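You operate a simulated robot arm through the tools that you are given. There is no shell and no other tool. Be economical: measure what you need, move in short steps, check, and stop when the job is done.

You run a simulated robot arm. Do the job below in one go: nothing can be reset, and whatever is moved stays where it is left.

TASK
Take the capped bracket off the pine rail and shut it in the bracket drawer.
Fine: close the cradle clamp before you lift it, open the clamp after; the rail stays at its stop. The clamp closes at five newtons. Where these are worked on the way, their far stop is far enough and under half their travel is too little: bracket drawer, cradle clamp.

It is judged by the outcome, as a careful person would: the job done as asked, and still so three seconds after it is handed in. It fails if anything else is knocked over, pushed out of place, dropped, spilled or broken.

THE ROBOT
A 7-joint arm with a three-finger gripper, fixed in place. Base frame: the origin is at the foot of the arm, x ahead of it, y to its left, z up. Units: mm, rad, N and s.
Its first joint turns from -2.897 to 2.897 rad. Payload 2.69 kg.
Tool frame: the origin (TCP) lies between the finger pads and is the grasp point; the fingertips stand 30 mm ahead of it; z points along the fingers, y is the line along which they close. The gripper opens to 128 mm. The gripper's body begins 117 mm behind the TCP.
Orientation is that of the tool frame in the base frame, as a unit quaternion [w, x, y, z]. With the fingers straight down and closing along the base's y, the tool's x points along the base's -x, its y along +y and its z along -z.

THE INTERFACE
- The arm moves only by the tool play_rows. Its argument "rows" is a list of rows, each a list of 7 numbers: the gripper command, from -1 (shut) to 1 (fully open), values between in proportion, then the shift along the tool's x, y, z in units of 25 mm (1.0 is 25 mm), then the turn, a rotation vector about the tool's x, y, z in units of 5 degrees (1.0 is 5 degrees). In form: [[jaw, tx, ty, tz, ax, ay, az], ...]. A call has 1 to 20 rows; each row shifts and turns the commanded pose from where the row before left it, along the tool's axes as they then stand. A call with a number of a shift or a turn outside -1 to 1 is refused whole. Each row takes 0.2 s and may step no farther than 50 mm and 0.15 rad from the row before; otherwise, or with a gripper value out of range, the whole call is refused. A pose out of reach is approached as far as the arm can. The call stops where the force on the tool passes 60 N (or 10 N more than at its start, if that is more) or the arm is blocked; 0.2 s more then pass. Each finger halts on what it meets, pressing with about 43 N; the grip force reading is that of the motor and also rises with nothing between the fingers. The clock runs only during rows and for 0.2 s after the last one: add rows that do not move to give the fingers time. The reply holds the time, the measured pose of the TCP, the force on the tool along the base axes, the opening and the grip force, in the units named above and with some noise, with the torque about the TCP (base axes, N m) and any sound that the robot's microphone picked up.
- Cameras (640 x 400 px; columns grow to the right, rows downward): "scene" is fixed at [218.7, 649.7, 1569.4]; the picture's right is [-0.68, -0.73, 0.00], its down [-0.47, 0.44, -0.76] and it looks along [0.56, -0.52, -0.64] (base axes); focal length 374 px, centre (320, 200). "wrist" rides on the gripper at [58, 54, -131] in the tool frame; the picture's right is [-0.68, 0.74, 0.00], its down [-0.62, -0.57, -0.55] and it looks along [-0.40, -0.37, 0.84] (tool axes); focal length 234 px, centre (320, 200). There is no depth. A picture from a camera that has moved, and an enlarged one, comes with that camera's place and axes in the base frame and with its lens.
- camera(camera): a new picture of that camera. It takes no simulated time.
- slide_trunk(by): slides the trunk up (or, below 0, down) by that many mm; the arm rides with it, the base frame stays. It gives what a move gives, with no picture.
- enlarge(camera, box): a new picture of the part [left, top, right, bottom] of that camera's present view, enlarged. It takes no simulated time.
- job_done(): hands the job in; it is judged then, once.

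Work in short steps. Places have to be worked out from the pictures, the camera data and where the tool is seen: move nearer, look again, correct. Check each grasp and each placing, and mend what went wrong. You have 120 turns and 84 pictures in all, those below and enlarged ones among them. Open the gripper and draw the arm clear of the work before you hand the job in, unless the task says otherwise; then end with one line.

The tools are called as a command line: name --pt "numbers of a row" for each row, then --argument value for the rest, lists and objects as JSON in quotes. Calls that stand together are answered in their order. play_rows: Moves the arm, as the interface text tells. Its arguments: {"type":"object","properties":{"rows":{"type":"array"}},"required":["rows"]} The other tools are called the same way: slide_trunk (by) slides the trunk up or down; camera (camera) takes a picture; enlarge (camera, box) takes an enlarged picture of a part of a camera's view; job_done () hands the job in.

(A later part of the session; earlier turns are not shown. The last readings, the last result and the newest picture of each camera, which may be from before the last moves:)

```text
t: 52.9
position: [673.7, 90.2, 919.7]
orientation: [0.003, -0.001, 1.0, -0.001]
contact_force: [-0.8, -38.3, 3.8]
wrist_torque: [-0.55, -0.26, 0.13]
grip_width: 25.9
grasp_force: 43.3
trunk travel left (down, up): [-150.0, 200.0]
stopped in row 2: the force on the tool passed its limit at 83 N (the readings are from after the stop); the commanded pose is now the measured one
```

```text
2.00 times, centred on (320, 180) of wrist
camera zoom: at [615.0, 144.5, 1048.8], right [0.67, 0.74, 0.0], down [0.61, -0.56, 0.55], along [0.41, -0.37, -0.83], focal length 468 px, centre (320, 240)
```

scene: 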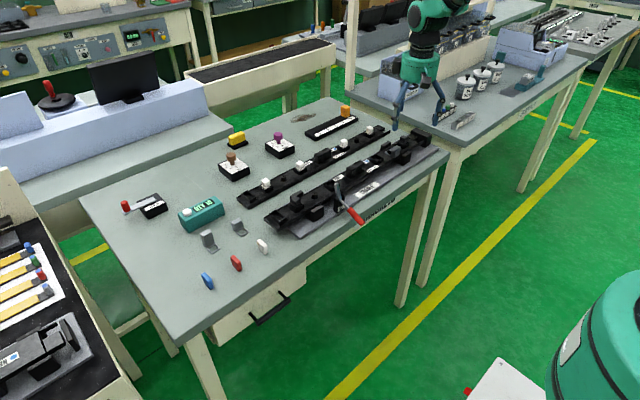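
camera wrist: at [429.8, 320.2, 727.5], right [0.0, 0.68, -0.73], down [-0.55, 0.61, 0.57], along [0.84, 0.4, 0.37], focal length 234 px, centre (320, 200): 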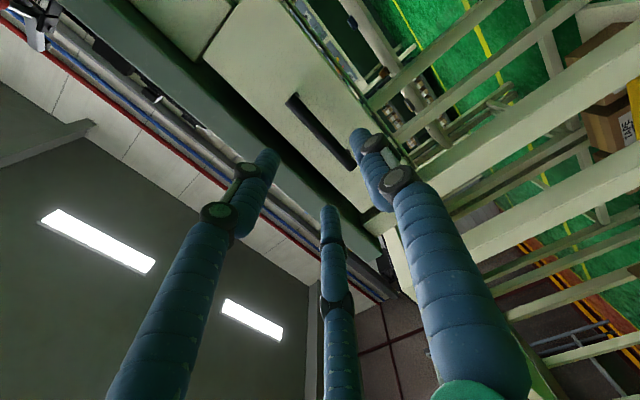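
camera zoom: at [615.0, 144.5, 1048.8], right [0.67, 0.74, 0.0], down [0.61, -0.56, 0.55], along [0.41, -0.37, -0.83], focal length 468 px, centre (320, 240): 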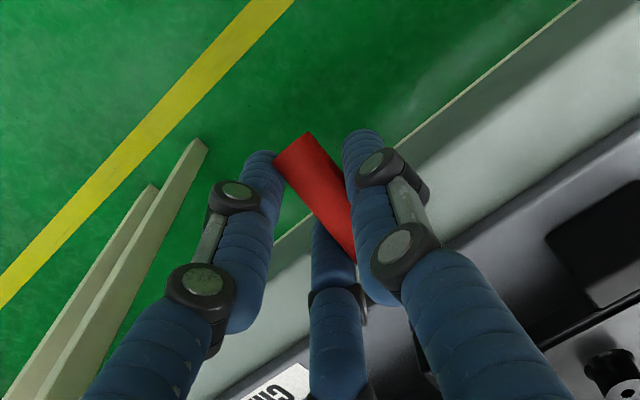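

The handle is gripped at 25.9 mm, though the grip is slightly off-centre and pushes −y. I'll relieve that, then lift the handle on an arc about the pivot and watch the force.

play_rows --pt "-1 0 -0.12 0 0 0 0" --pt "-1 0.04 0 -0.32 0 0 0" --pt "-1 0.04 0 -0.32 0 0 0" --pt "-1 -0.04 0 -0.34 0 0 0" --pt "-1 -0.04 0 -0.34 0 0 0"

enlarge --camera "scene" --box '[290, 120, 410, 240]'

```text
t: 54.1
position: [670.8, 90.0, 952.2]
orientation: [0.002, -0.002, 1.0, -0.001]
contact_force: [-22.6, -21.4, -16.6]
wrist_torque: [-0.5, 1.55, -0.02]
grip_width: 26.8
grasp_force: 44.8
trunk travel left (down, up): [-150.0, 200.0]
```

```text
3.33 times, centred on (350, 180) of scene
camera zoom: at [218.7, 649.7, 1569.4], right [-0.68, -0.73, 0.0], down [-0.47, 0.44, -0.76], along [0.56, -0.52, -0.64], focal length 1246 px, centre (220, 267)
```

zoom: 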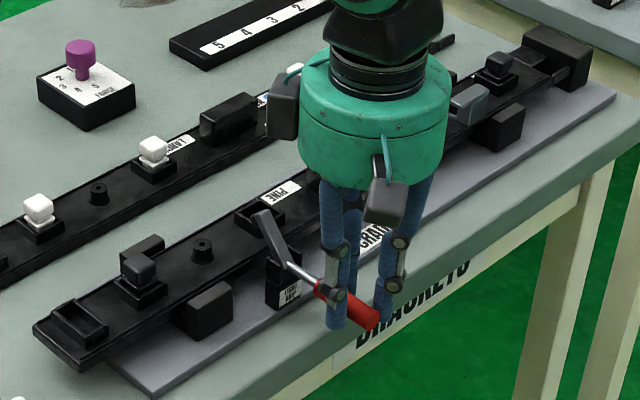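

The nose is coming down, so I'll continue along the arc.

play_rows --pt "-1 -0.02 -0.1 -0.33 0 0 0" --pt "-1 -0.1 0 -0.33 0 0 0" --pt "-1 -0.15 0 -0.28 0 0 0" --pt "-1 -0.2 0 -0.25 0 0 0"

enlarge --camera "scene" --box '[290, 120, 410, 240]'

```text
t: 55.1
position: [687.7, 89.1, 987.8]
orientation: [0.008, -0.001, 1.0, 0.001]
contact_force: [-12.4, 7.5, 10.0]
wrist_torque: [0.46, 0.13, 0.59]
grip_width: 24.5
grasp_force: 44.7
trunk travel left (down, up): [-150.0, 200.0]
```

```text
3.33 times, centred on (350, 180) of scene
camera zoom: at [218.7, 649.7, 1569.4], right [-0.68, -0.73, 0.0], down [-0.47, 0.44, -0.76], along [0.56, -0.52, -0.64], focal length 1246 px, centre (220, 267)
```

zoom: 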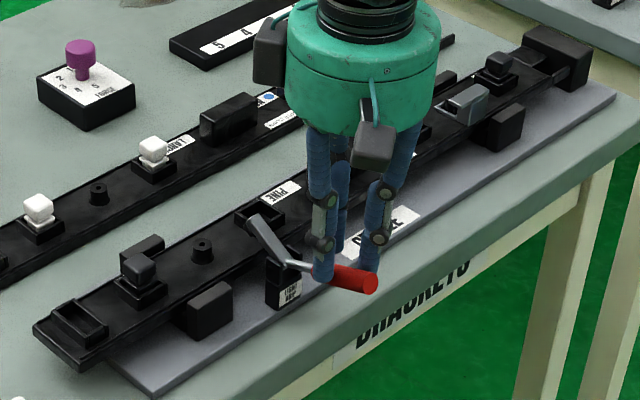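

The handle has turned about 45° but slid to the fingertips. I'll open, re-seat lower and farther out on the handle, and regrasp.

play_rows --pt "-0.2 0 0 0 0 0 0" --pt "-0.2 0 0 0 0 0 0" --pt "-0.2 0.4 0 0.4 0 0 0" --pt "-0.2 0.2 0 0.4 0 0 0"

enlarge --camera "scene" --box '[290, 120, 410, 240]'

enlarge --camera "wrist" --box '[200, 80, 440, 280]'

```text
t: 56.1
position: [670.1, 88.0, 962.9]
orientation: [0.004, -0.002, 1.0, -0.001]
contact_force: [-0.3, 0.4, -0.7]
wrist_torque: [-0.02, 0.03, -0.02]
grip_width: 51.1
grasp_force: 0.1
trunk travel left (down, up): [-150.0, 200.0]
```

```text
3.33 times, centred on (350, 180) of scene
camera zoom: at [218.7, 649.7, 1569.4], right [-0.68, -0.73, 0.0], down [-0.47, 0.44, -0.76], along [0.56, -0.52, -0.64], focal length 1246 px, centre (220, 267)
```

zoom: 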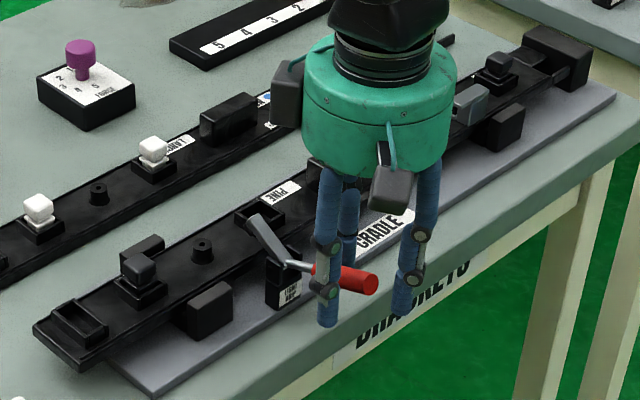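

```text
2.00 times, centred on (320, 180) of wrist
camera zoom: at [611.5, 142.9, 1091.2], right [0.67, 0.74, 0.0], down [0.61, -0.56, 0.55], along [0.41, -0.37, -0.83], focal length 468 px, centre (320, 240)
```

zoom: 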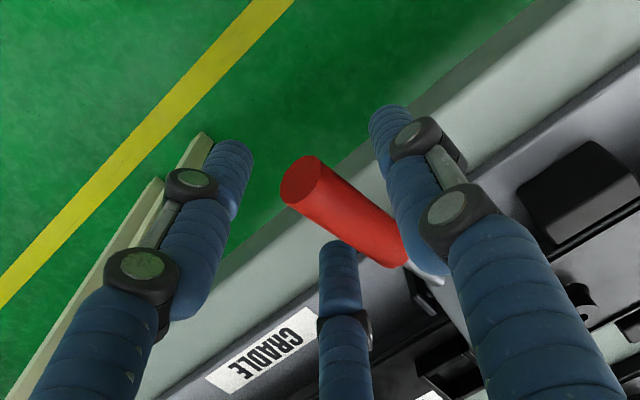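

The clamp stays put. I'll close on the handle again and continue the arc to the stop.

play_rows --pt "-1 0 0 0 0 0 0" --pt "-1 0 0 0 0 0 0" --pt "-1 -0.12 0 -0.22 0 0 0" --pt "-1 -0.12 0 -0.22 0 0 0" --pt "-1 -0.16 0 -0.2 0 0 0" --pt "-1 -0.16 0 -0.2 0 0 0" --pt "-1 -0.22 0 -0.18 0 0 0" --pt "-1 -0.22 0 -0.18 0 0 0"

enlarge --camera "scene" --box '[290, 120, 410, 240]'

```text
t: 57.9
position: [697.6, 88.8, 993.9]
orientation: [0.005, -0.002, 1.0, -0.001]
contact_force: [-13.4, 27.5, -5.1]
wrist_torque: [0.57, 1.16, 0.28]
grip_width: 26.1
grasp_force: 45.2
trunk travel left (down, up): [-150.0, 200.0]
```

```text
3.33 times, centred on (350, 180) of scene
camera zoom: at [218.7, 649.7, 1569.4], right [-0.68, -0.73, 0.0], down [-0.47, 0.44, -0.76], along [0.56, -0.52, -0.64], focal length 1246 px, centre (220, 267)
```

zoom: 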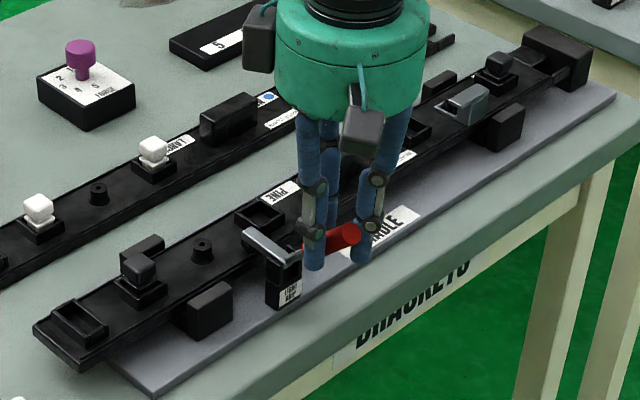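

The nose is nearly horizontal over the rail edge. I'll push a bit further to the stop.

play_rows --pt "-1 -0.2 0.15 -0.1 0 0 0" --pt "-1 -0.2 0.1 -0.1 0 0 0" --pt "-1 -0.2 0 -0.05 0 0 0" --pt "-1 -0.2 0 0 0 0 0"

enlarge --camera "scene" --box '[290, 120, 410, 240]'

```text
t: 58.9
position: [711.0, 90.7, 998.9]
orientation: [0.002, -0.002, 1.0, -0.001]
contact_force: [-12.9, -13.8, 9.5]
wrist_torque: [0.96, -0.4, 0.94]
grip_width: 26.2
grasp_force: 44.1
trunk travel left (down, up): [-150.0, 200.0]
stopped in row 4: the force on the tool passed its limit at 71 N (the readings are from after the stop); the commanded pose is now the measured one
```

```text
3.33 times, centred on (350, 180) of scene
camera zoom: at [218.7, 649.7, 1569.4], right [-0.68, -0.73, 0.0], down [-0.47, 0.44, -0.76], along [0.56, -0.52, -0.64], focal length 1246 px, centre (220, 267)
```

zoom: 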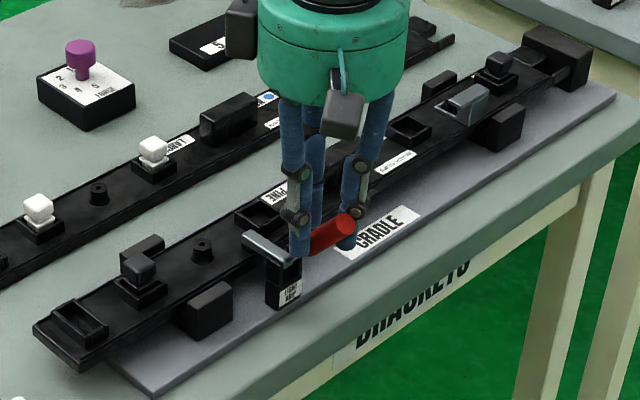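

The far stop is reached and the clamp is closed. I'll release and rise clear.

play_rows --pt "-0.2 0 0 0 0 0 0" --pt "-0.2 0 0 0 0 0 0" --pt "-0.2 0.2 0 -0.6 0 0 0" --pt "-0.2 0 0 -0.8 0 0 0" --pt "-0.2 0 0 -0.8 0 0 0" --pt "-0.2 0 0 -0.8 0 0 0"

enlarge --camera "scene" --box '[290, 120, 410, 240]'

camera --camera "wrist"

```text
t: 60.3
position: [707.5, 92.9, 1073.1]
orientation: [0.0, -0.001, 1.0, -0.002]
contact_force: [0.4, 0.0, 0.5]
wrist_torque: [-0.02, -0.03, 0.0]
grip_width: 51.5
grasp_force: 0.0
trunk travel left (down, up): [-150.0, 200.0]
```

```text
3.33 times, centred on (350, 180) of scene
camera zoom: at [218.7, 649.7, 1569.4], right [-0.68, -0.73, 0.0], down [-0.47, 0.44, -0.76], along [0.56, -0.52, -0.64], focal length 1246 px, centre (220, 267)
```

zoom: 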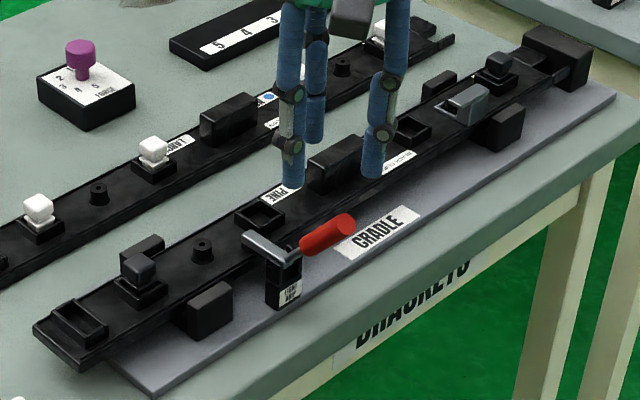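

```text
41 pictures are left
camera wrist: at [649.9, 147.4, 1201.7], right [0.67, 0.74, 0.0], down [0.62, -0.56, 0.55], along [0.41, -0.37, -0.83], focal length 234 px, centre (320, 200)
```

wrist: 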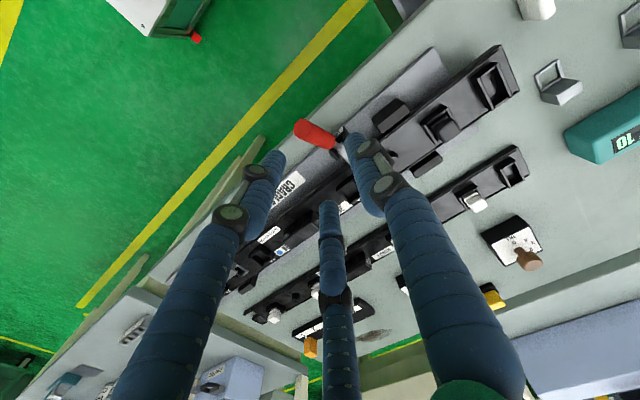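

The clamp is closed and the rail hasn't moved. Before grasping, I want to see exactly how the bracket and its cap are built.

enlarge --camera "scene" --box '[384, 118, 416, 138]'

enlarge --camera "scene" --box '[195, 210, 255, 255]'

```text
16.00 times, centred on (400, 128) of scene
camera zoom: at [218.7, 649.7, 1569.4], right [-0.68, -0.73, 0.0], down [-0.47, 0.44, -0.76], along [0.56, -0.52, -0.64], focal length 5981 px, centre (-960, 1352)
```

zoom: 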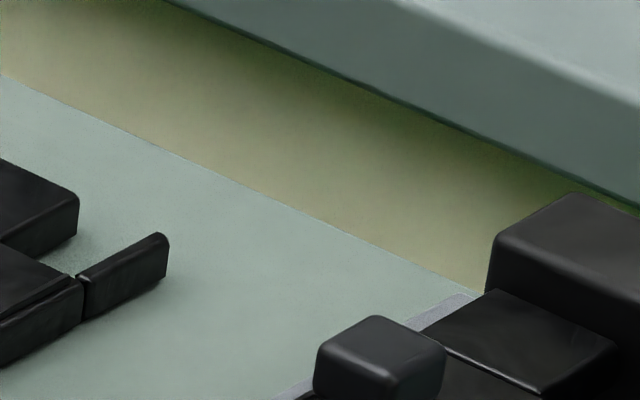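

```text
8.89 times, centred on (225, 232) of scene
camera zoom: at [218.7, 649.7, 1569.4], right [-0.68, -0.73, 0.0], down [-0.47, 0.44, -0.76], along [0.56, -0.52, -0.64], focal length 3323 px, centre (1164, -89)
```

zoom: 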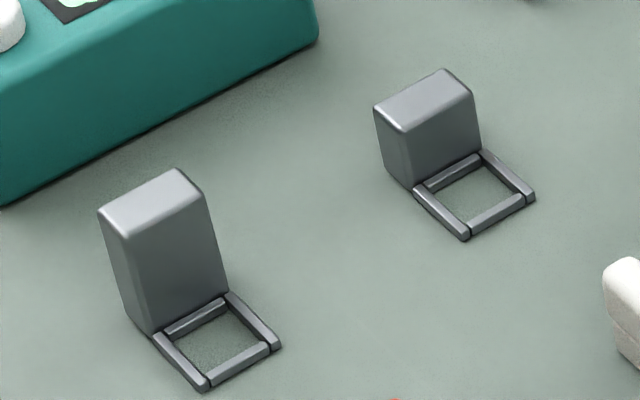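

enlarge --camera "scene" --box '[382, 140, 412, 160]'

```text
16.00 times, centred on (397, 150) of scene
camera zoom: at [218.7, 649.7, 1569.4], right [-0.68, -0.73, 0.0], down [-0.47, 0.44, -0.76], along [0.56, -0.52, -0.64], focal length 5981 px, centre (-912, 1000)
```

zoom: 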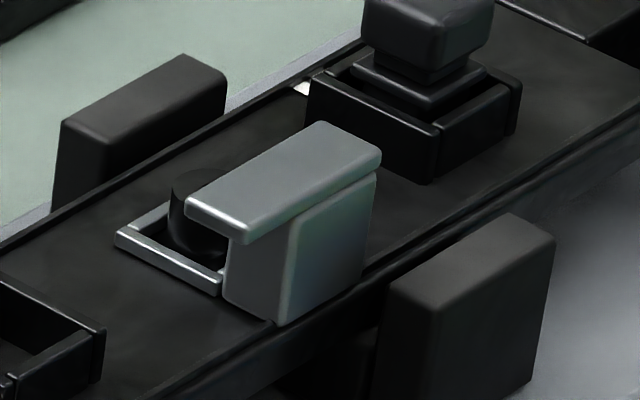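

The bracket body is about 15x27 mm, with an overhanging cap of about 15x38 mm on top. The grip readings fit three round fingers about 8 mm in radius. I'll yaw the tool −90° so the single finger takes the front face and the pair takes the back cap corners, clear of the boss, then move above it.

play_rows --pt "-0.28 0 0 0 0 0 -1" --pt "-0.28 0 0 0 0 0 -1" --pt "-0.28 0 0 0 0 0 -1" --pt "-0.28 0 0 0 0 0 -1" --pt "-0.28 0 0 0 0 0 -1" --pt "-0.28 0 0 0 0 0 -1" --pt "-0.28 0 0 0 0 0 -1" --pt "-0.28 0 0 0 0 0 -1" --pt "-0.28 0 0 0 0 0 -1" --pt "-0.28 0 0 0 0 0 -1" --pt "-0.28 0 0 0 0 0 -1" --pt "-0.28 0 0 0 0 0 -1" --pt "-0.28 0 0 0 0 0 -1" --pt "-0.28 0 0 0 0 0 -1" --pt "-0.28 0 0 0 0 0 -1" --pt "-0.28 0 0 0 0 0 -1" --pt "-0.28 0 0 0 0 0 -1" --pt "-0.28 0 0 0 0 0 -1"

play_rows --pt "-0.28 0.905 -0.241 0.11 0 0 0" --pt "-0.28 0.905 -0.241 0.11 0 0 0" --pt "-0.28 0.905 -0.241 0.11 0 0 0" --pt "-0.28 0.905 -0.241 0.11 0 0 0" --pt "-0.28 0.905 -0.241 0.11 0 0 0" --pt "-0.28 0.905 -0.241 0.11 0 0 0" --pt "-0.28 0.905 -0.241 0.11 0 0 0" --pt "-0.28 0.905 -0.241 0.11 0 0 0" --pt "-0.28 0.905 -0.241 0.11 0 0 0" --pt "-0.28 0.905 -0.241 0.11 0 0 0" --pt "-0.28 0.905 -0.241 0.11 0 0 0" --pt "-0.28 0.905 -0.241 0.11 0 0 0"

enlarge --camera "wrist" --box '[220, 80, 420, 240]'

```text
t: 64.1
position: [707.8, 92.3, 1072.0]
orientation: [0.001, 0.708, -0.706, 0.001]
contact_force: [0.3, 0.2, -0.8]
wrist_torque: [0.02, 0.02, 0.03]
grip_width: 46.2
grasp_force: 0.0
trunk travel left (down, up): [-150.0, 200.0]
```

```text
t: 66.7
position: [780.9, -178.9, 1040.5]
orientation: [0.001, 0.708, -0.706, 0.002]
contact_force: [-0.4, -0.2, 0.6]
wrist_torque: [-0.04, -0.01, 0.02]
grip_width: 46.2
grasp_force: 0.1
trunk travel left (down, up): [-150.0, 200.0]
```

```text
2.50 times, centred on (320, 160) of wrist
camera zoom: at [727.7, -235.9, 1170.0], right [-0.74, 0.67, 0.0], down [0.56, 0.62, 0.55], along [0.37, 0.4, -0.84], focal length 585 px, centre (320, 300)
```

zoom: 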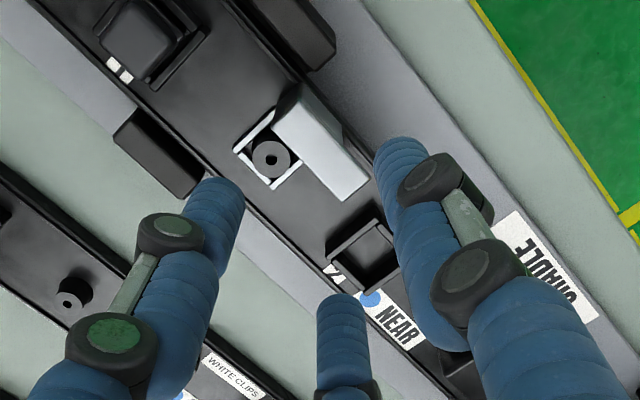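

The position checks out: the cap is centred at about (777,-180). I'll descend so the fingertips sit just below the cap (tips z≈948, TCP≈978).

play_rows --pt "-0.28 0 0 0.63 0 0 0" --pt "-0.28 0 0 0.63 0 0 0" --pt "-0.28 0 0 0.63 0 0 0" --pt "-0.28 0 0 0.6 0 0 0" --pt "-0.28 0 0 0 0 0 0"

enlarge --camera "scene" --box '[370, 125, 426, 165]'

enlarge --camera "wrist" --box '[220, 80, 420, 240]'

```text
t: 67.9
position: [782.0, -178.8, 977.0]
orientation: [0.001, 0.708, -0.706, 0.003]
contact_force: [0.4, 0.1, 0.1]
wrist_torque: [-0.02, 0.0, -0.03]
grip_width: 46.0
grasp_force: 0.1
trunk travel left (down, up): [-150.0, 200.0]
```

```text
10.00 times, centred on (398, 145) of scene
camera zoom: at [218.7, 649.7, 1569.4], right [-0.68, -0.73, 0.0], down [-0.47, 0.44, -0.76], along [0.56, -0.52, -0.64], focal length 3738 px, centre (-460, 750)
```

zoom: 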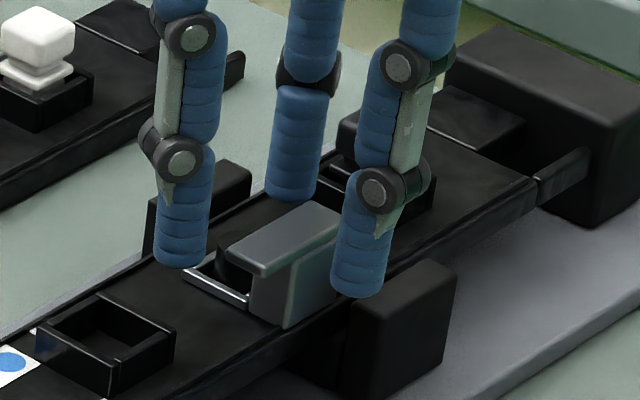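

```text
2.50 times, centred on (320, 160) of wrist
camera zoom: at [728.6, -236.0, 1107.3], right [-0.74, 0.67, 0.0], down [0.56, 0.62, 0.55], along [0.37, 0.4, -0.84], focal length 585 px, centre (320, 300)
```

zoom: 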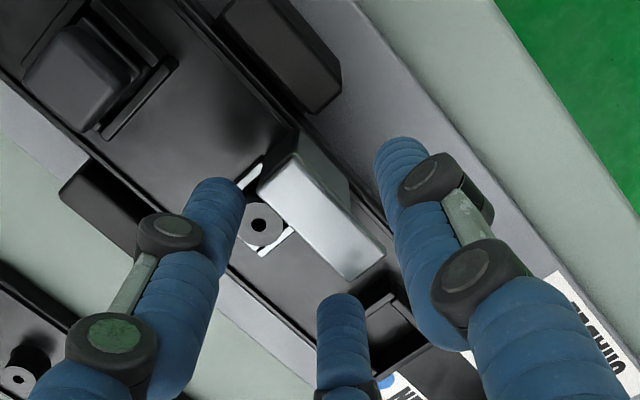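

The fingers straddle the cap. I'll shift 1.5 mm in −y and close.

play_rows --pt "-0.28 0.06 0 0 0 0 0" --pt "-0.45 0 0 0 0 0 0" --pt "-0.5 0 0 0 0 0 0" --pt "-0.6 0 0 0 0 0 0" --pt "-0.8 0 0 0 0 0 0" --pt "-1 0 0 0 0 0 0"

enlarge --camera "scene" --box '[370, 125, 426, 165]'

enlarge --camera "wrist" --box '[220, 80, 420, 240]'

```text
t: 69.3
position: [780.9, -180.1, 978.2]
orientation: [0.001, 0.708, -0.706, 0.001]
contact_force: [0.4, -0.2, -0.6]
wrist_torque: [-0.02, -0.06, 0.0]
grip_width: 24.0
grasp_force: 43.3
trunk travel left (down, up): [-150.0, 200.0]
```

```text
10.00 times, centred on (398, 145) of scene
camera zoom: at [218.7, 649.7, 1569.4], right [-0.68, -0.73, 0.0], down [-0.47, 0.44, -0.76], along [0.56, -0.52, -0.64], focal length 3738 px, centre (-460, 750)
```

zoom: 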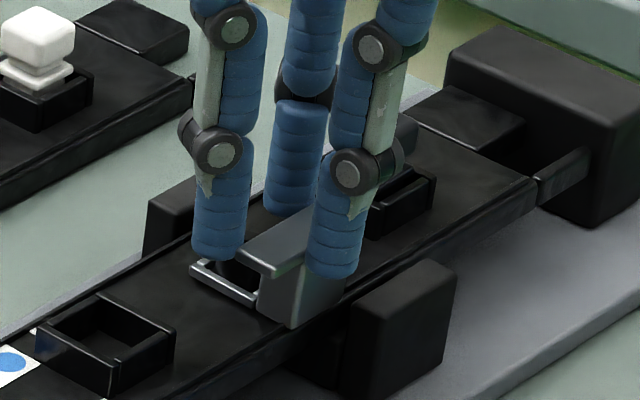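

```text
2.50 times, centred on (320, 160) of wrist
camera zoom: at [728.3, -237.3, 1107.5], right [-0.74, 0.67, 0.0], down [0.56, 0.62, 0.55], along [0.37, 0.4, -0.84], focal length 585 px, centre (320, 300)
```

zoom: 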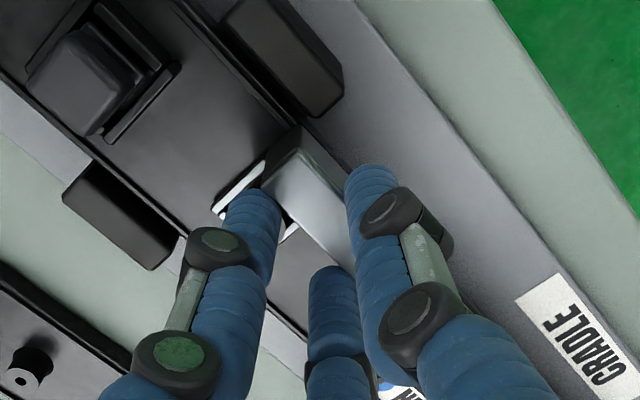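

A clean grip: 24 mm reading, about 14–15 mm of cap, balanced forces. I'll lift straight up slowly.

play_rows --pt "-1 0 0 -0.12 0 0 0" --pt "-1 0 0 -0.2 0 0 0" --pt "-1 0 0 -0.3 0 0 0" --pt "-1 0 0 -0.3 0 0 0" --pt "-1 0 0 -0.3 0 0 0"

enlarge --camera "scene" --box '[360, 115, 430, 165]'

```text
t: 70.5
position: [781.8, -180.7, 1008.0]
orientation: [0.001, 0.708, -0.706, 0.001]
contact_force: [0.0, -0.2, -0.5]
wrist_torque: [0.0, -0.03, 0.05]
grip_width: 23.8
grasp_force: 43.0
trunk travel left (down, up): [-150.0, 200.0]
```

```text
8.00 times, centred on (395, 140) of scene
camera zoom: at [218.7, 649.7, 1569.4], right [-0.68, -0.73, 0.0], down [-0.47, 0.44, -0.76], along [0.56, -0.52, -0.64], focal length 2990 px, centre (-280, 680)
```

zoom: 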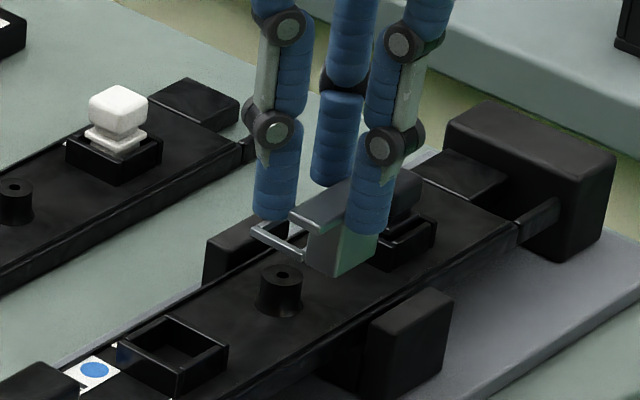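

The bracket is off the boss and the rail is undisturbed. I'll raise it well clear and carry it over to the open drawer.

play_rows --pt "-1 0 0 -0.8 0 0 0" --pt "-1 0 0 -0.8 0 0 0" --pt "-1 0 0 -0.8 0 0 0" --pt "-1 0 0 -0.8 0 0 0" --pt "-1 0 0 -0.8 0 0 0" --pt "-1 0 0 -0.8 0 0 0"

play_rows --pt "-1 -0.863 0.288 0 0 0 0" --pt "-1 -0.863 0.288 0 0 0 0" --pt "-1 -0.863 0.288 0 0 0 0" --pt "-1 -0.863 0.288 0 0 0 0" --pt "-1 -0.863 0.288 0 0 0 0" --pt "-1 -0.863 0.288 0 0 0 0" --pt "-1 -0.863 0.288 0 0 0 0" --pt "-1 -0.863 0.288 0 0 0 0" --pt "-1 -0.863 0.288 0 0 0 0" --pt "-1 -0.863 0.288 0 0 0 0" --pt "-1 -0.863 0.288 0 0 0 0" --pt "-1 -0.863 0.288 0 0 0 0" --pt "-1 -0.863 0.288 0 0 0 0"

play_rows --pt "-1 -0.863 0.288 0 0 0 0" --pt "-1 -0.863 0.288 0 0 0 0" --pt "-1 -0.863 0.288 0 0 0 0" --pt "-1 -0.863 0.288 0 0 0 0" --pt "-1 -0.863 0.288 0 0 0 0" --pt "-1 -0.863 0.288 0 0 0 0" --pt "-1 -0.863 0.288 0 0 0 0" --pt "-1 -0.863 0.288 0 0 0 0" --pt "-1 -0.863 0.288 0 0 0 0" --pt "-1 -0.863 0.288 0 0 0 0" --pt "-1 -0.863 0.288 0 0 0 0" --pt "-1 -0.863 0.288 0 0 0 0" --pt "-1 -0.863 0.288 0 0 0 0"

camera --camera "scene"

camera --camera "wrist"

```text
t: 71.9
position: [781.7, -180.2, 1130.0]
orientation: [0.001, 0.709, -0.706, 0.002]
contact_force: [-0.3, 0.6, -1.5]
wrist_torque: [0.0, -0.01, -0.01]
grip_width: 23.7
grasp_force: 43.4
trunk travel left (down, up): [-150.0, 200.0]
```

```text
t: 74.7
position: [685.6, 99.3, 1128.2]
orientation: [0.0, 0.708, -0.706, 0.003]
contact_force: [-0.2, -0.3, -0.2]
wrist_torque: [-0.01, 0.01, -0.03]
grip_width: 23.8
grasp_force: 42.7
trunk travel left (down, up): [-150.0, 200.0]
```

```text
t: 77.5
position: [591.6, 381.7, 1125.2]
orientation: [0.001, 0.708, -0.706, 0.002]
contact_force: [0.0, -0.1, 0.7]
wrist_torque: [0.03, -0.01, -0.03]
grip_width: 23.7
grasp_force: 43.0
trunk travel left (down, up): [-150.0, 200.0]
```

```text
31 pictures are left
```

scene: 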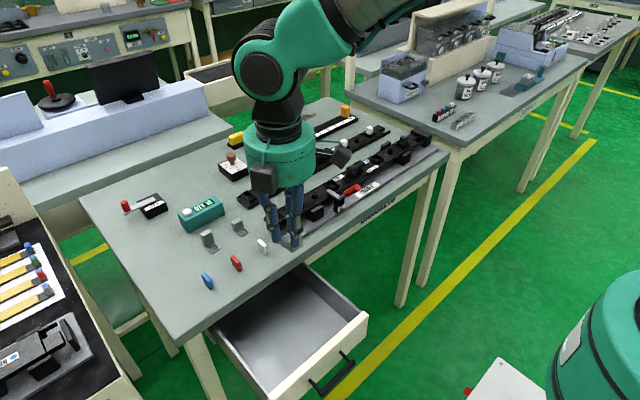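

```text
30 pictures are left
camera wrist: at [538.3, 324.5, 1254.8], right [-0.74, 0.67, 0.0], down [0.56, 0.62, 0.55], along [0.37, 0.4, -0.84], focal length 234 px, centre (320, 200)
```

wrist: 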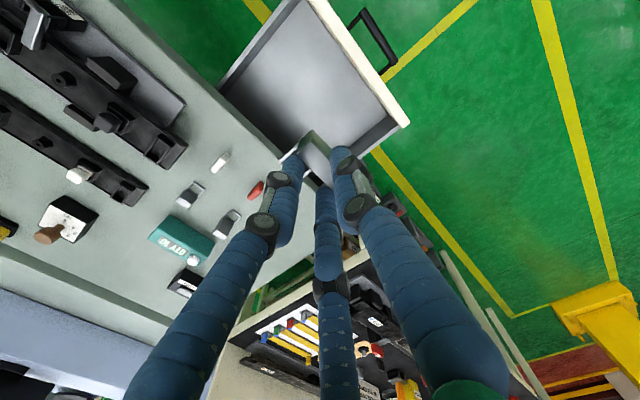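

The bracket is held over the drawer, whose interior spans about x 510–700, y 250–510. I'll descend into it.

play_rows --pt "-1 0 0 0.94 0 0 0" --pt "-1 0 0 0.94 0 0 0" --pt "-1 0 0 0.94 0 0 0" --pt "-1 0 0 0.94 0 0 0" --pt "-1 0 0 0.94 0 0 0" --pt "-1 0 0 0.94 0 0 0" --pt "-1 0 0 0.94 0 0 0" --pt "-1 0 0 0.94 0 0 0" --pt "-1 0 0 0.94 0 0 0" --pt "-1 0 0 0.94 0 0 0" --pt "-1 0 0 0.94 0 0 0" --pt "-1 0 0 0.94 0 0 0"

enlarge --camera "scene" --box '[190, 220, 390, 400]'

```text
t: 80.1
position: [593.3, 381.0, 843.4]
orientation: [0.0, 0.708, -0.706, 0.003]
contact_force: [0.0, 0.3, -0.6]
wrist_torque: [0.03, 0.0, 0.02]
grip_width: 23.6
grasp_force: 43.2
trunk travel left (down, up): [-150.0, 200.0]
```

```text
2.22 times, centred on (290, 310) of scene
camera zoom: at [218.7, 649.7, 1569.4], right [-0.68, -0.73, 0.0], down [-0.47, 0.44, -0.76], along [0.56, -0.52, -0.64], focal length 831 px, centre (387, -44)
```

zoom: 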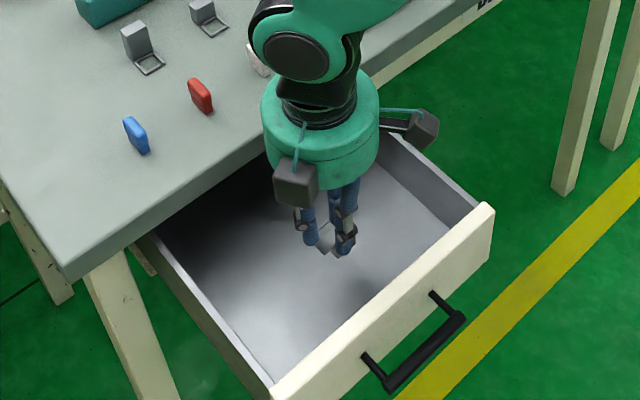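

Inside the drawer now, so I'll descend slowly to feel for the floor.

play_rows --pt "-1 0 0 0.3 0 0 0" --pt "-1 0 0 0.3 0 0 0" --pt "-1 0 0 0.3 0 0 0" --pt "-1 0 0 0.2 0 0 0" --pt "-1 0 0 0.1 0 0 0"

play_rows --pt "-1 0 0 0.12 0 0 0" --pt "-1 0 0 0.12 0 0 0"

play_rows --pt "-1 0 0 0.1 0 0 0" --pt "-1 0 0 0.1 0 0 0"

```text
t: 81.3
position: [593.1, 379.7, 813.3]
orientation: [0.0, 0.708, -0.706, 0.002]
contact_force: [-0.9, -0.4, -0.1]
wrist_torque: [-0.01, 0.0, 0.02]
grip_width: 23.7
grasp_force: 43.2
trunk travel left (down, up): [-150.0, 200.0]
```

```text
t: 81.9
position: [593.4, 380.5, 806.8]
orientation: [0.001, 0.707, -0.707, 0.002]
contact_force: [-0.7, 0.1, 0.1]
wrist_torque: [-0.01, -0.03, 0.0]
grip_width: 23.8
grasp_force: 42.7
trunk travel left (down, up): [-150.0, 200.0]
```

```text
t: 82.5
position: [592.4, 380.4, 802.5]
orientation: [0.001, 0.707, -0.707, 0.002]
contact_force: [0.7, -0.4, -0.4]
wrist_torque: [-0.01, 0.02, -0.03]
grip_width: 23.3
grasp_force: 43.1
trunk travel left (down, up): [-150.0, 200.0]
```

play_rows --pt "-1 0 0 0.1 0 0 0" --pt "-1 0 0 0.1 0 0 0"

enlarge --camera "scene" --box '[265, 285, 325, 325]'

```text
t: 83.1
position: [592.7, 379.6, 798.0]
orientation: [0.0, 0.708, -0.707, 0.003]
contact_force: [-0.2, -0.1, 0.5]
wrist_torque: [0.04, 0.03, 0.01]
grip_width: 24.0
grasp_force: 43.2
trunk travel left (down, up): [-150.0, 200.0]
```

```text
10.00 times, centred on (295, 305) of scene
camera zoom: at [218.7, 649.7, 1569.4], right [-0.68, -0.73, 0.0], down [-0.47, 0.44, -0.76], along [0.56, -0.52, -0.64], focal length 3738 px, centre (570, -850)
```

zoom: 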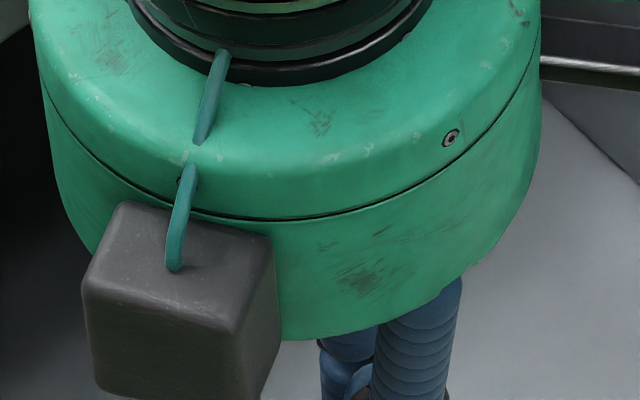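

The floor isn't reached yet, so I'll go on in small steps.

play_rows --pt "-1 0 0 0.1 0 0 0" --pt "-1 0 0 0.1 0 0 0"

play_rows --pt "-1 0 0 0.1 0 0 0" --pt "-1 0 0 0.1 0 0 0"

enlarge --camera "wrist" --box '[220, 60, 420, 220]'

```text
t: 83.7
position: [595.5, 380.0, 797.1]
orientation: [-0.001, 0.708, -0.707, 0.003]
contact_force: [0.8, -11.1, 41.4]
wrist_torque: [-0.96, 0.16, -0.01]
grip_width: 23.4
grasp_force: 43.4
trunk travel left (down, up): [-150.0, 200.0]
```

```text
t: 84.1
position: [597.3, 381.2, 795.9]
orientation: [-0.004, 0.708, -0.706, 0.003]
contact_force: [1.2, 1.3, 20.1]
wrist_torque: [-0.16, 0.09, -0.02]
grip_width: 23.5
grasp_force: 43.0
trunk travel left (down, up): [-150.0, 200.0]
stopped in row 2: the force on the tool passed its limit at 65 N (the readings are from after the stop); the commanded pose is now the measured one
```

```text
2.50 times, centred on (320, 140) of wrist
camera zoom: at [542.7, 323.9, 925.1], right [-0.74, 0.68, -0.01], down [0.56, 0.62, 0.56], along [0.38, 0.41, -0.83], focal length 585 px, centre (320, 350)
```

zoom: 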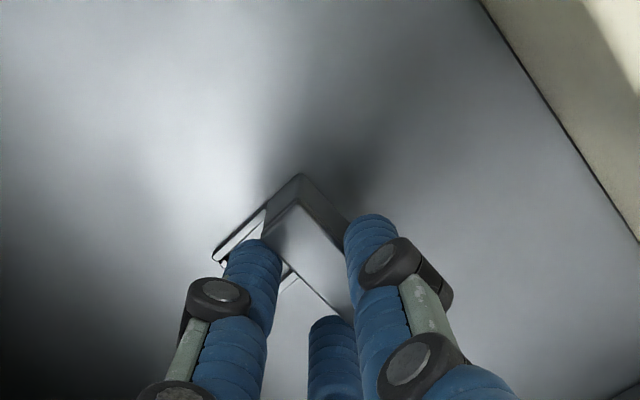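

The bracket is on the drawer floor. I'll ease the load, open, and lift straight out.

play_rows --pt "-1 0 0 -0.04 0 0 0" --pt "-0.28 0 0 0 0 0 0" --pt "-0.28 0 0 0 0 0 0" --pt "-0.28 0 0 -0.2 0 0 0" --pt "-0.28 0 0 -0.5 0 0 0" --pt "-0.28 0 0 -0.9 0 0 0" --pt "-0.28 0 0 -0.9 0 0 0" --pt "-0.28 0 0 -0.9 0 0 0"

camera --camera "wrist"

```text
t: 85.9
position: [593.8, 380.3, 880.2]
orientation: [0.0, 0.707, -0.707, 0.002]
contact_force: [-0.3, -0.7, 0.4]
wrist_torque: [-0.02, -0.01, 0.0]
grip_width: 46.2
grasp_force: 0.2
trunk travel left (down, up): [-150.0, 200.0]
```

```text
26 pictures are left
camera wrist: at [540.6, 323.1, 1008.8], right [-0.74, 0.67, -0.01], down [0.56, 0.62, 0.55], along [0.37, 0.4, -0.83], focal length 234 px, centre (320, 200)
```

wrist: 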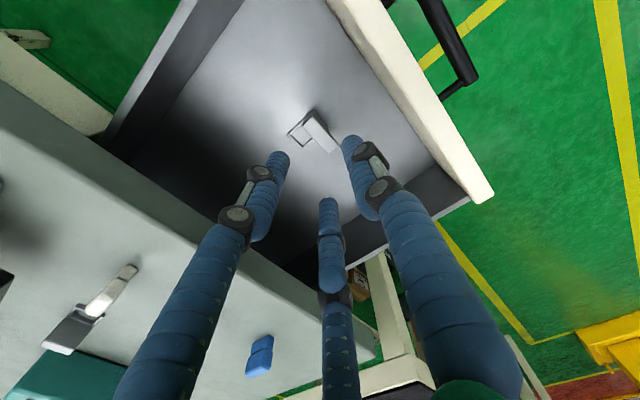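

The bracket stands in the drawer, released. Next I'll close the drawer using the same horizontal bar grip: retreat up and back, then turn the tool horizontal.

play_rows --pt "-0.28 0 0 -0.96 0 0 0" --pt "-0.28 0 0 -0.96 0 0 0" --pt "-0.28 0 0 -0.96 0 0 0" --pt "-0.28 0 0 -0.96 0 0 0" --pt "-0.28 0 0 -0.96 0 0 0" --pt "0.2 0 0.95 0 0 0 0" --pt "0.2 0 0.95 0 0 0 0" --pt "0.2 0 0.95 0 0 0 0" --pt "0.2 0 0.95 0 0 0 0" --pt "0.2 0 0.95 0 0 0 0" --pt "0.2 0 0.95 0 0 0 0" --pt "0.2 0 0.95 0 0 0 0" --pt "0.2 0 0.95 0 0 0 0" --pt "0.2 0 0.95 0 0 0 0"

play_rows --pt "0.2 0 0 0 1 0 0" --pt "0.2 0 0 0 1 0 0" --pt "0.2 0 0 0 1 0 0" --pt "0.2 0 0 0 1 0 0" --pt "0.2 0 0 0 1 0 0" --pt "0.2 0 0 0 1 0 0" --pt "0.2 0 0 0 1 0 0" --pt "0.2 0 0 0 1 0 0" --pt "0.2 0 0 0 1 0 0" --pt "0.2 0 0 0 1 0 0" --pt "0.2 0 0 0 1 0 0" --pt "0.2 0 0 0 1 0 0" --pt "0.2 0 0 0 1 0 0" --pt "0.2 0 0 0 1 0 0" --pt "0.2 0 0 0 1 0 0" --pt "0.2 0 0 0 1 0 0" --pt "0.2 0 0 0 1 0 0" --pt "0.2 0 0 0 1 0 0"

```text
t: 88.9
position: [379.4, 380.6, 998.9]
orientation: [-0.001, 0.709, -0.705, 0.003]
contact_force: [0.2, -1.0, 0.1]
wrist_torque: [-0.03, 0.04, -0.05]
grip_width: 76.6
grasp_force: 0.0
trunk travel left (down, up): [-150.0, 200.0]
```

```text
t: 92.7
position: [379.3, 381.6, 999.1]
orientation: [0.503, -0.499, 0.497, -0.502]
contact_force: [0.9, -0.1, -1.1]
wrist_torque: [0.0, -0.01, 0.06]
grip_width: 76.8
grasp_force: 0.0
trunk travel left (down, up): [-150.0, 200.0]
```

Next I'll lower to bar height.

play_rows --pt "0.2 0 0.95 0 0 0 0" --pt "0.2 0 0.95 0 0 0 0" --pt "0.2 0 0.95 0 0 0 0" --pt "0.2 0 0.95 0 0 0 0" --pt "0.2 0 0.95 0 0 0 0" --pt "0.2 0 0.95 0 0 0 0" --pt "0.2 0 0.95 0 0 0 0" --pt "0.2 0 0.95 0 0 0 0" --pt "0.2 0 0.95 0 0 0 0"

camera --camera "wrist"

```text
t: 94.7
position: [382.8, 380.2, 783.8]
orientation: [0.502, -0.499, 0.498, -0.501]
contact_force: [0.6, -0.2, 0.0]
wrist_torque: [-0.01, -0.01, 0.01]
grip_width: 76.9
grasp_force: 0.0
trunk travel left (down, up): [-150.0, 200.0]
```

```text
25 pictures are left
camera wrist: at [251.8, 322.5, 728.5], right [0.0, 0.68, -0.74], down [-0.55, 0.61, 0.56], along [0.83, 0.41, 0.38], focal length 234 px, centre (320, 200)
```

wrist: 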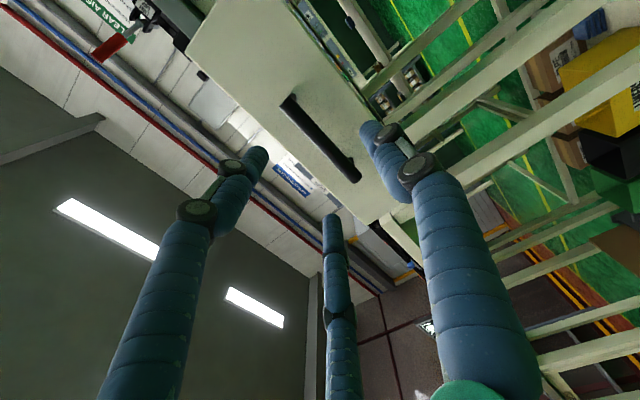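

The bar is at x≈460. I'll advance to about 449 and close on it.

play_rows --pt "0.2 0 0 0.66 0 0 0" --pt "0.2 0 0 0.66 0 0 0" --pt "0.2 0 0 0.66 0 0 0" --pt "0.2 0 0 0.6 0 0 0" --pt "-1 0 0 0 0 0 0" --pt "-1 0 0 0 0 0 0" --pt "-1 0 0 0 0 0 0"

enlarge --camera "scene" --box '[190, 240, 390, 400]'

```text
t: 96.3
position: [447.0, 380.2, 784.4]
orientation: [-0.502, 0.499, -0.497, 0.502]
contact_force: [0.5, -0.9, 3.4]
wrist_torque: [0.05, -0.06, -0.1]
grip_width: 22.3
grasp_force: 44.9
trunk travel left (down, up): [-150.0, 200.0]
```

```text
2.50 times, centred on (290, 320) of scene
camera zoom: at [218.7, 649.7, 1569.4], right [-0.68, -0.73, 0.0], down [-0.47, 0.44, -0.76], along [0.56, -0.52, -0.64], focal length 934 px, centre (395, -100)
```

zoom: 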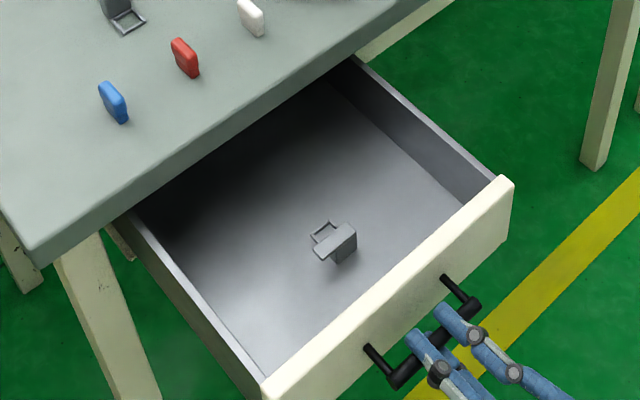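

The bar is gripped and the bracket is standing in the drawer. I'll push the drawer in smoothly.

play_rows --pt "-1 0 0 0.2 0 0 0" --pt "-1 0 0 0.3 0 0 0" --pt "-1 0 0 0.4 0 0 0" --pt "-1 0 0 0.4 0 0 0" --pt "-1 0 0 0.4 0 0 0" --pt "-1 0 0 0.4 0 0 0" --pt "-1 0 0 0.4 0 0 0" --pt "-1 0 0 0.4 0 0 0" --pt "-1 0 0 0.4 0 0 0" --pt "-1 0 0 0.4 0 0 0" --pt "-1 0 0 0.4 0 0 0" --pt "-1 0 0 0.4 0 0 0" --pt "-1 0 0 0.4 0 0 0" --pt "-1 0 0 0.4 0 0 0" --pt "-1 0 0 0.4 0 0 0" --pt "-1 0 0 0.4 0 0 0" --pt "-1 0 0 0.4 0 0 0" --pt "-1 0 0 0.4 0 0 0" --pt "-1 0 0 0.4 0 0 0" --pt "-1 0 0 0.4 0 0 0"

play_rows --pt "-1 0 0 0.25 0 0 0" --pt "-1 0 0 0.2 0 0 0" --pt "-1 0 0 0.2 0 0 0" --pt "-1 0 0 0.2 0 0 0" --pt "-1 0 0 0.2 0 0 0" --pt "-1 0 0 0.2 0 0 0" --pt "-1 0 0 0.2 0 0 0"

enlarge --camera "scene" --box '[190, 220, 370, 360]'

```text
t: 100.5
position: [639.5, 379.5, 784.6]
orientation: [0.502, -0.5, 0.497, -0.502]
contact_force: [0.5, -27.5, -20.7]
wrist_torque: [0.0, 0.27, -0.1]
grip_width: 21.9
grasp_force: 44.9
trunk travel left (down, up): [-150.0, 200.0]
```

```text
t: 102.1
position: [674.5, 382.3, 785.5]
orientation: [0.502, -0.501, 0.497, -0.501]
contact_force: [-31.9, 3.8, -32.1]
wrist_torque: [0.11, 0.27, 0.17]
grip_width: 21.8
grasp_force: 45.2
trunk travel left (down, up): [-150.0, 200.0]
```

```text
2.86 times, centred on (280, 290) of scene
camera zoom: at [218.7, 649.7, 1569.4], right [-0.68, -0.73, 0.0], down [-0.47, 0.44, -0.76], along [0.56, -0.52, -0.64], focal length 1068 px, centre (434, -57)
```

zoom: 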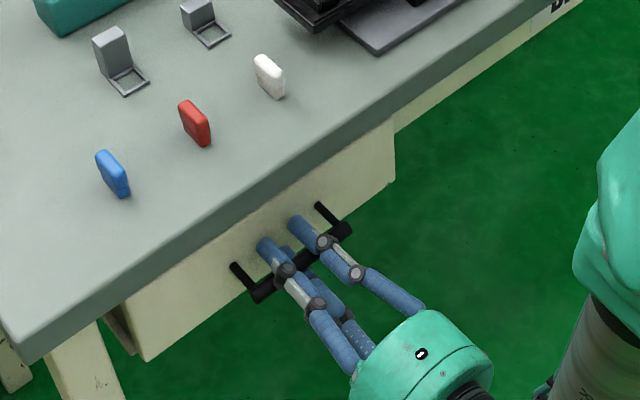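

The bar is back at its starting place in the picture and there is a −32 N stop reaction, so the drawer is shut. I'll release and back away.

play_rows --pt "-1 0 0 -0.1 0 0 0" --pt "0.2 0 0 0 0 0 0" --pt "0.2 0 0 0 0 0 0" --pt "0.2 0 0 0 0 0 0" --pt "0.2 0 0 -0.5 0 0 0" --pt "0.2 0 0 -0.9 0 0 0" --pt "0.2 0 0 -0.9 0 0 0" --pt "0.2 0 0 -0.9 0 0 0" --pt "0.2 0 0 -0.9 0 0 0" --pt "0.2 0 0 -0.9 0 0 0" --pt "0.2 0 0 -0.9 0 0 0" --pt "0.2 0 0 -0.9 0 0 0"

enlarge --camera "scene" --box '[190, 220, 370, 360]'

```text
t: 104.7
position: [501.2, 380.8, 785.7]
orientation: [0.502, -0.499, 0.498, -0.501]
contact_force: [0.1, -0.2, -0.1]
wrist_torque: [-0.03, 0.02, 0.01]
grip_width: 76.5
grasp_force: 0.1
trunk travel left (down, up): [-150.0, 200.0]
```

```text
2.86 times, centred on (280, 290) of scene
camera zoom: at [218.7, 649.7, 1569.4], right [-0.68, -0.73, 0.0], down [-0.47, 0.44, -0.76], along [0.56, -0.52, -0.64], focal length 1068 px, centre (434, -57)
```

zoom: 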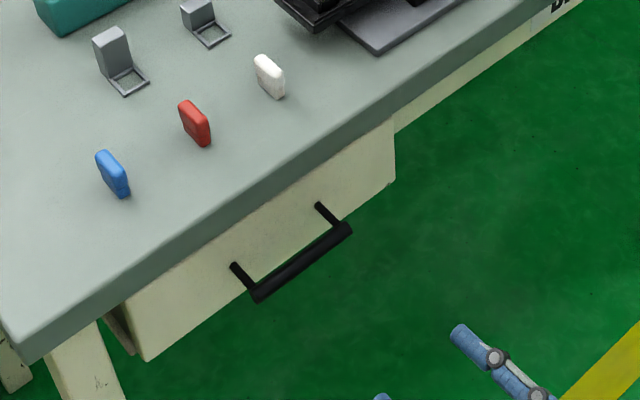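

The drawer is shut, so now the clamp. I'll rise and turn the tool down again with the jaws along y.

play_rows --pt "0.2 0 -0.98 0 0 0 0" --pt "0.2 0 -0.98 0 0 0 0" --pt "0.2 0 -0.98 0 0 0 0" --pt "0.2 0 -0.98 0 0 0 0" --pt "0.2 0 -0.98 0 0 0 0" --pt "0.2 0 -0.98 0 0 0 0" --pt "0.2 0 -0.98 0 0 0 0" --pt "0.2 0 -0.98 0 0 0 0" --pt "0.2 0 -0.98 0 0 0 0" --pt "0.2 0 -0.98 0 0 0 0" --pt "0.2 0 -0.98 0 0 0 0" --pt "0.2 0 -0.98 0 0 0 0"

play_rows --pt "0.2 0 0 0 -1 0 0" --pt "0.2 0 0 0 -1 0 0" --pt "0.2 0 0 0 -1 0 0" --pt "0.2 0 0 0 -1 0 0" --pt "0.2 0 0 0 -1 0 0" --pt "0.2 0 0 0 -1 0 0" --pt "0.2 0 0 0 -1 0 0" --pt "0.2 0 0 0 -1 0 0" --pt "0.2 0 0 0 -1 0 0" --pt "0.2 0 0 0 -1 0 0" --pt "0.2 0 0 0 -1 0 0" --pt "0.2 0 0 0 -1 0 0" --pt "0.2 0 0 0 -1 0 0" --pt "0.2 0 0 0 -1 0 0" --pt "0.2 0 0 0 -1 0 0" --pt "0.2 0 0 0 -1 0 0" --pt "0.2 0 0 0 -1 0 0" --pt "0.2 0 0 0 -1 0 0"

play_rows --pt "0.2 0 0 0 0 0 1" --pt "0.2 0 0 0 0 0 1" --pt "0.2 0 0 0 0 0 1" --pt "0.2 0 0 0 0 0 1" --pt "0.2 0 0 0 0 0 1" --pt "0.2 0 0 0 0 0 1" --pt "0.2 0 0 0 0 0 1" --pt "0.2 0 0 0 0 0 1" --pt "0.2 0 0 0 0 0 1" --pt "0.2 0 0 0 0 0 1" --pt "0.2 0 0 0 0 0 1" --pt "0.2 0 0 0 0 0 1" --pt "0.2 0 0 0 0 0 1" --pt "0.2 0 0 0 0 0 1" --pt "0.2 0 0 0 0 0 1" --pt "0.2 0 0 0 0 0 1" --pt "0.2 0 0 0 0 0 1" --pt "0.2 0 0 0 0 0 1"

enlarge --camera "scene" --box '[310, 150, 390, 210]'

```text
t: 107.3
position: [499.7, 381.2, 1078.4]
orientation: [-0.501, 0.499, -0.497, 0.502]
contact_force: [0.3, -0.6, -0.9]
wrist_torque: [-0.04, 0.01, -0.01]
grip_width: 76.5
grasp_force: 0.0
trunk travel left (down, up): [-150.0, 200.0]
```

```text
t: 111.1
position: [500.5, 380.2, 1079.1]
orientation: [-0.002, 0.708, -0.706, 0.002]
contact_force: [0.3, 0.3, 0.0]
wrist_torque: [0.01, -0.03, -0.01]
grip_width: 76.7
grasp_force: 0.1
trunk travel left (down, up): [-150.0, 200.0]
```

```text
t: 114.9
position: [499.5, 379.6, 1079.4]
orientation: [0.004, -0.001, 1.0, -0.001]
contact_force: [0.0, -0.7, 0.3]
wrist_torque: [0.0, 0.02, 0.01]
grip_width: 77.1
grasp_force: 0.0
trunk travel left (down, up): [-150.0, 200.0]
```

```text
6.67 times, centred on (350, 180) of scene
camera zoom: at [218.7, 649.7, 1569.4], right [-0.68, -0.73, 0.0], down [-0.47, 0.44, -0.76], along [0.56, -0.52, -0.64], focal length 2492 px, centre (120, 333)
```

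zoom: 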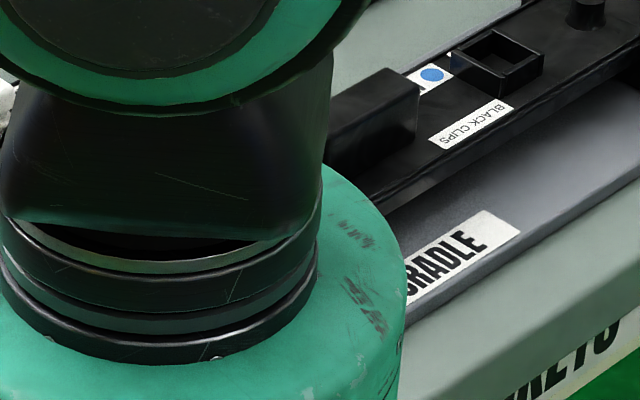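

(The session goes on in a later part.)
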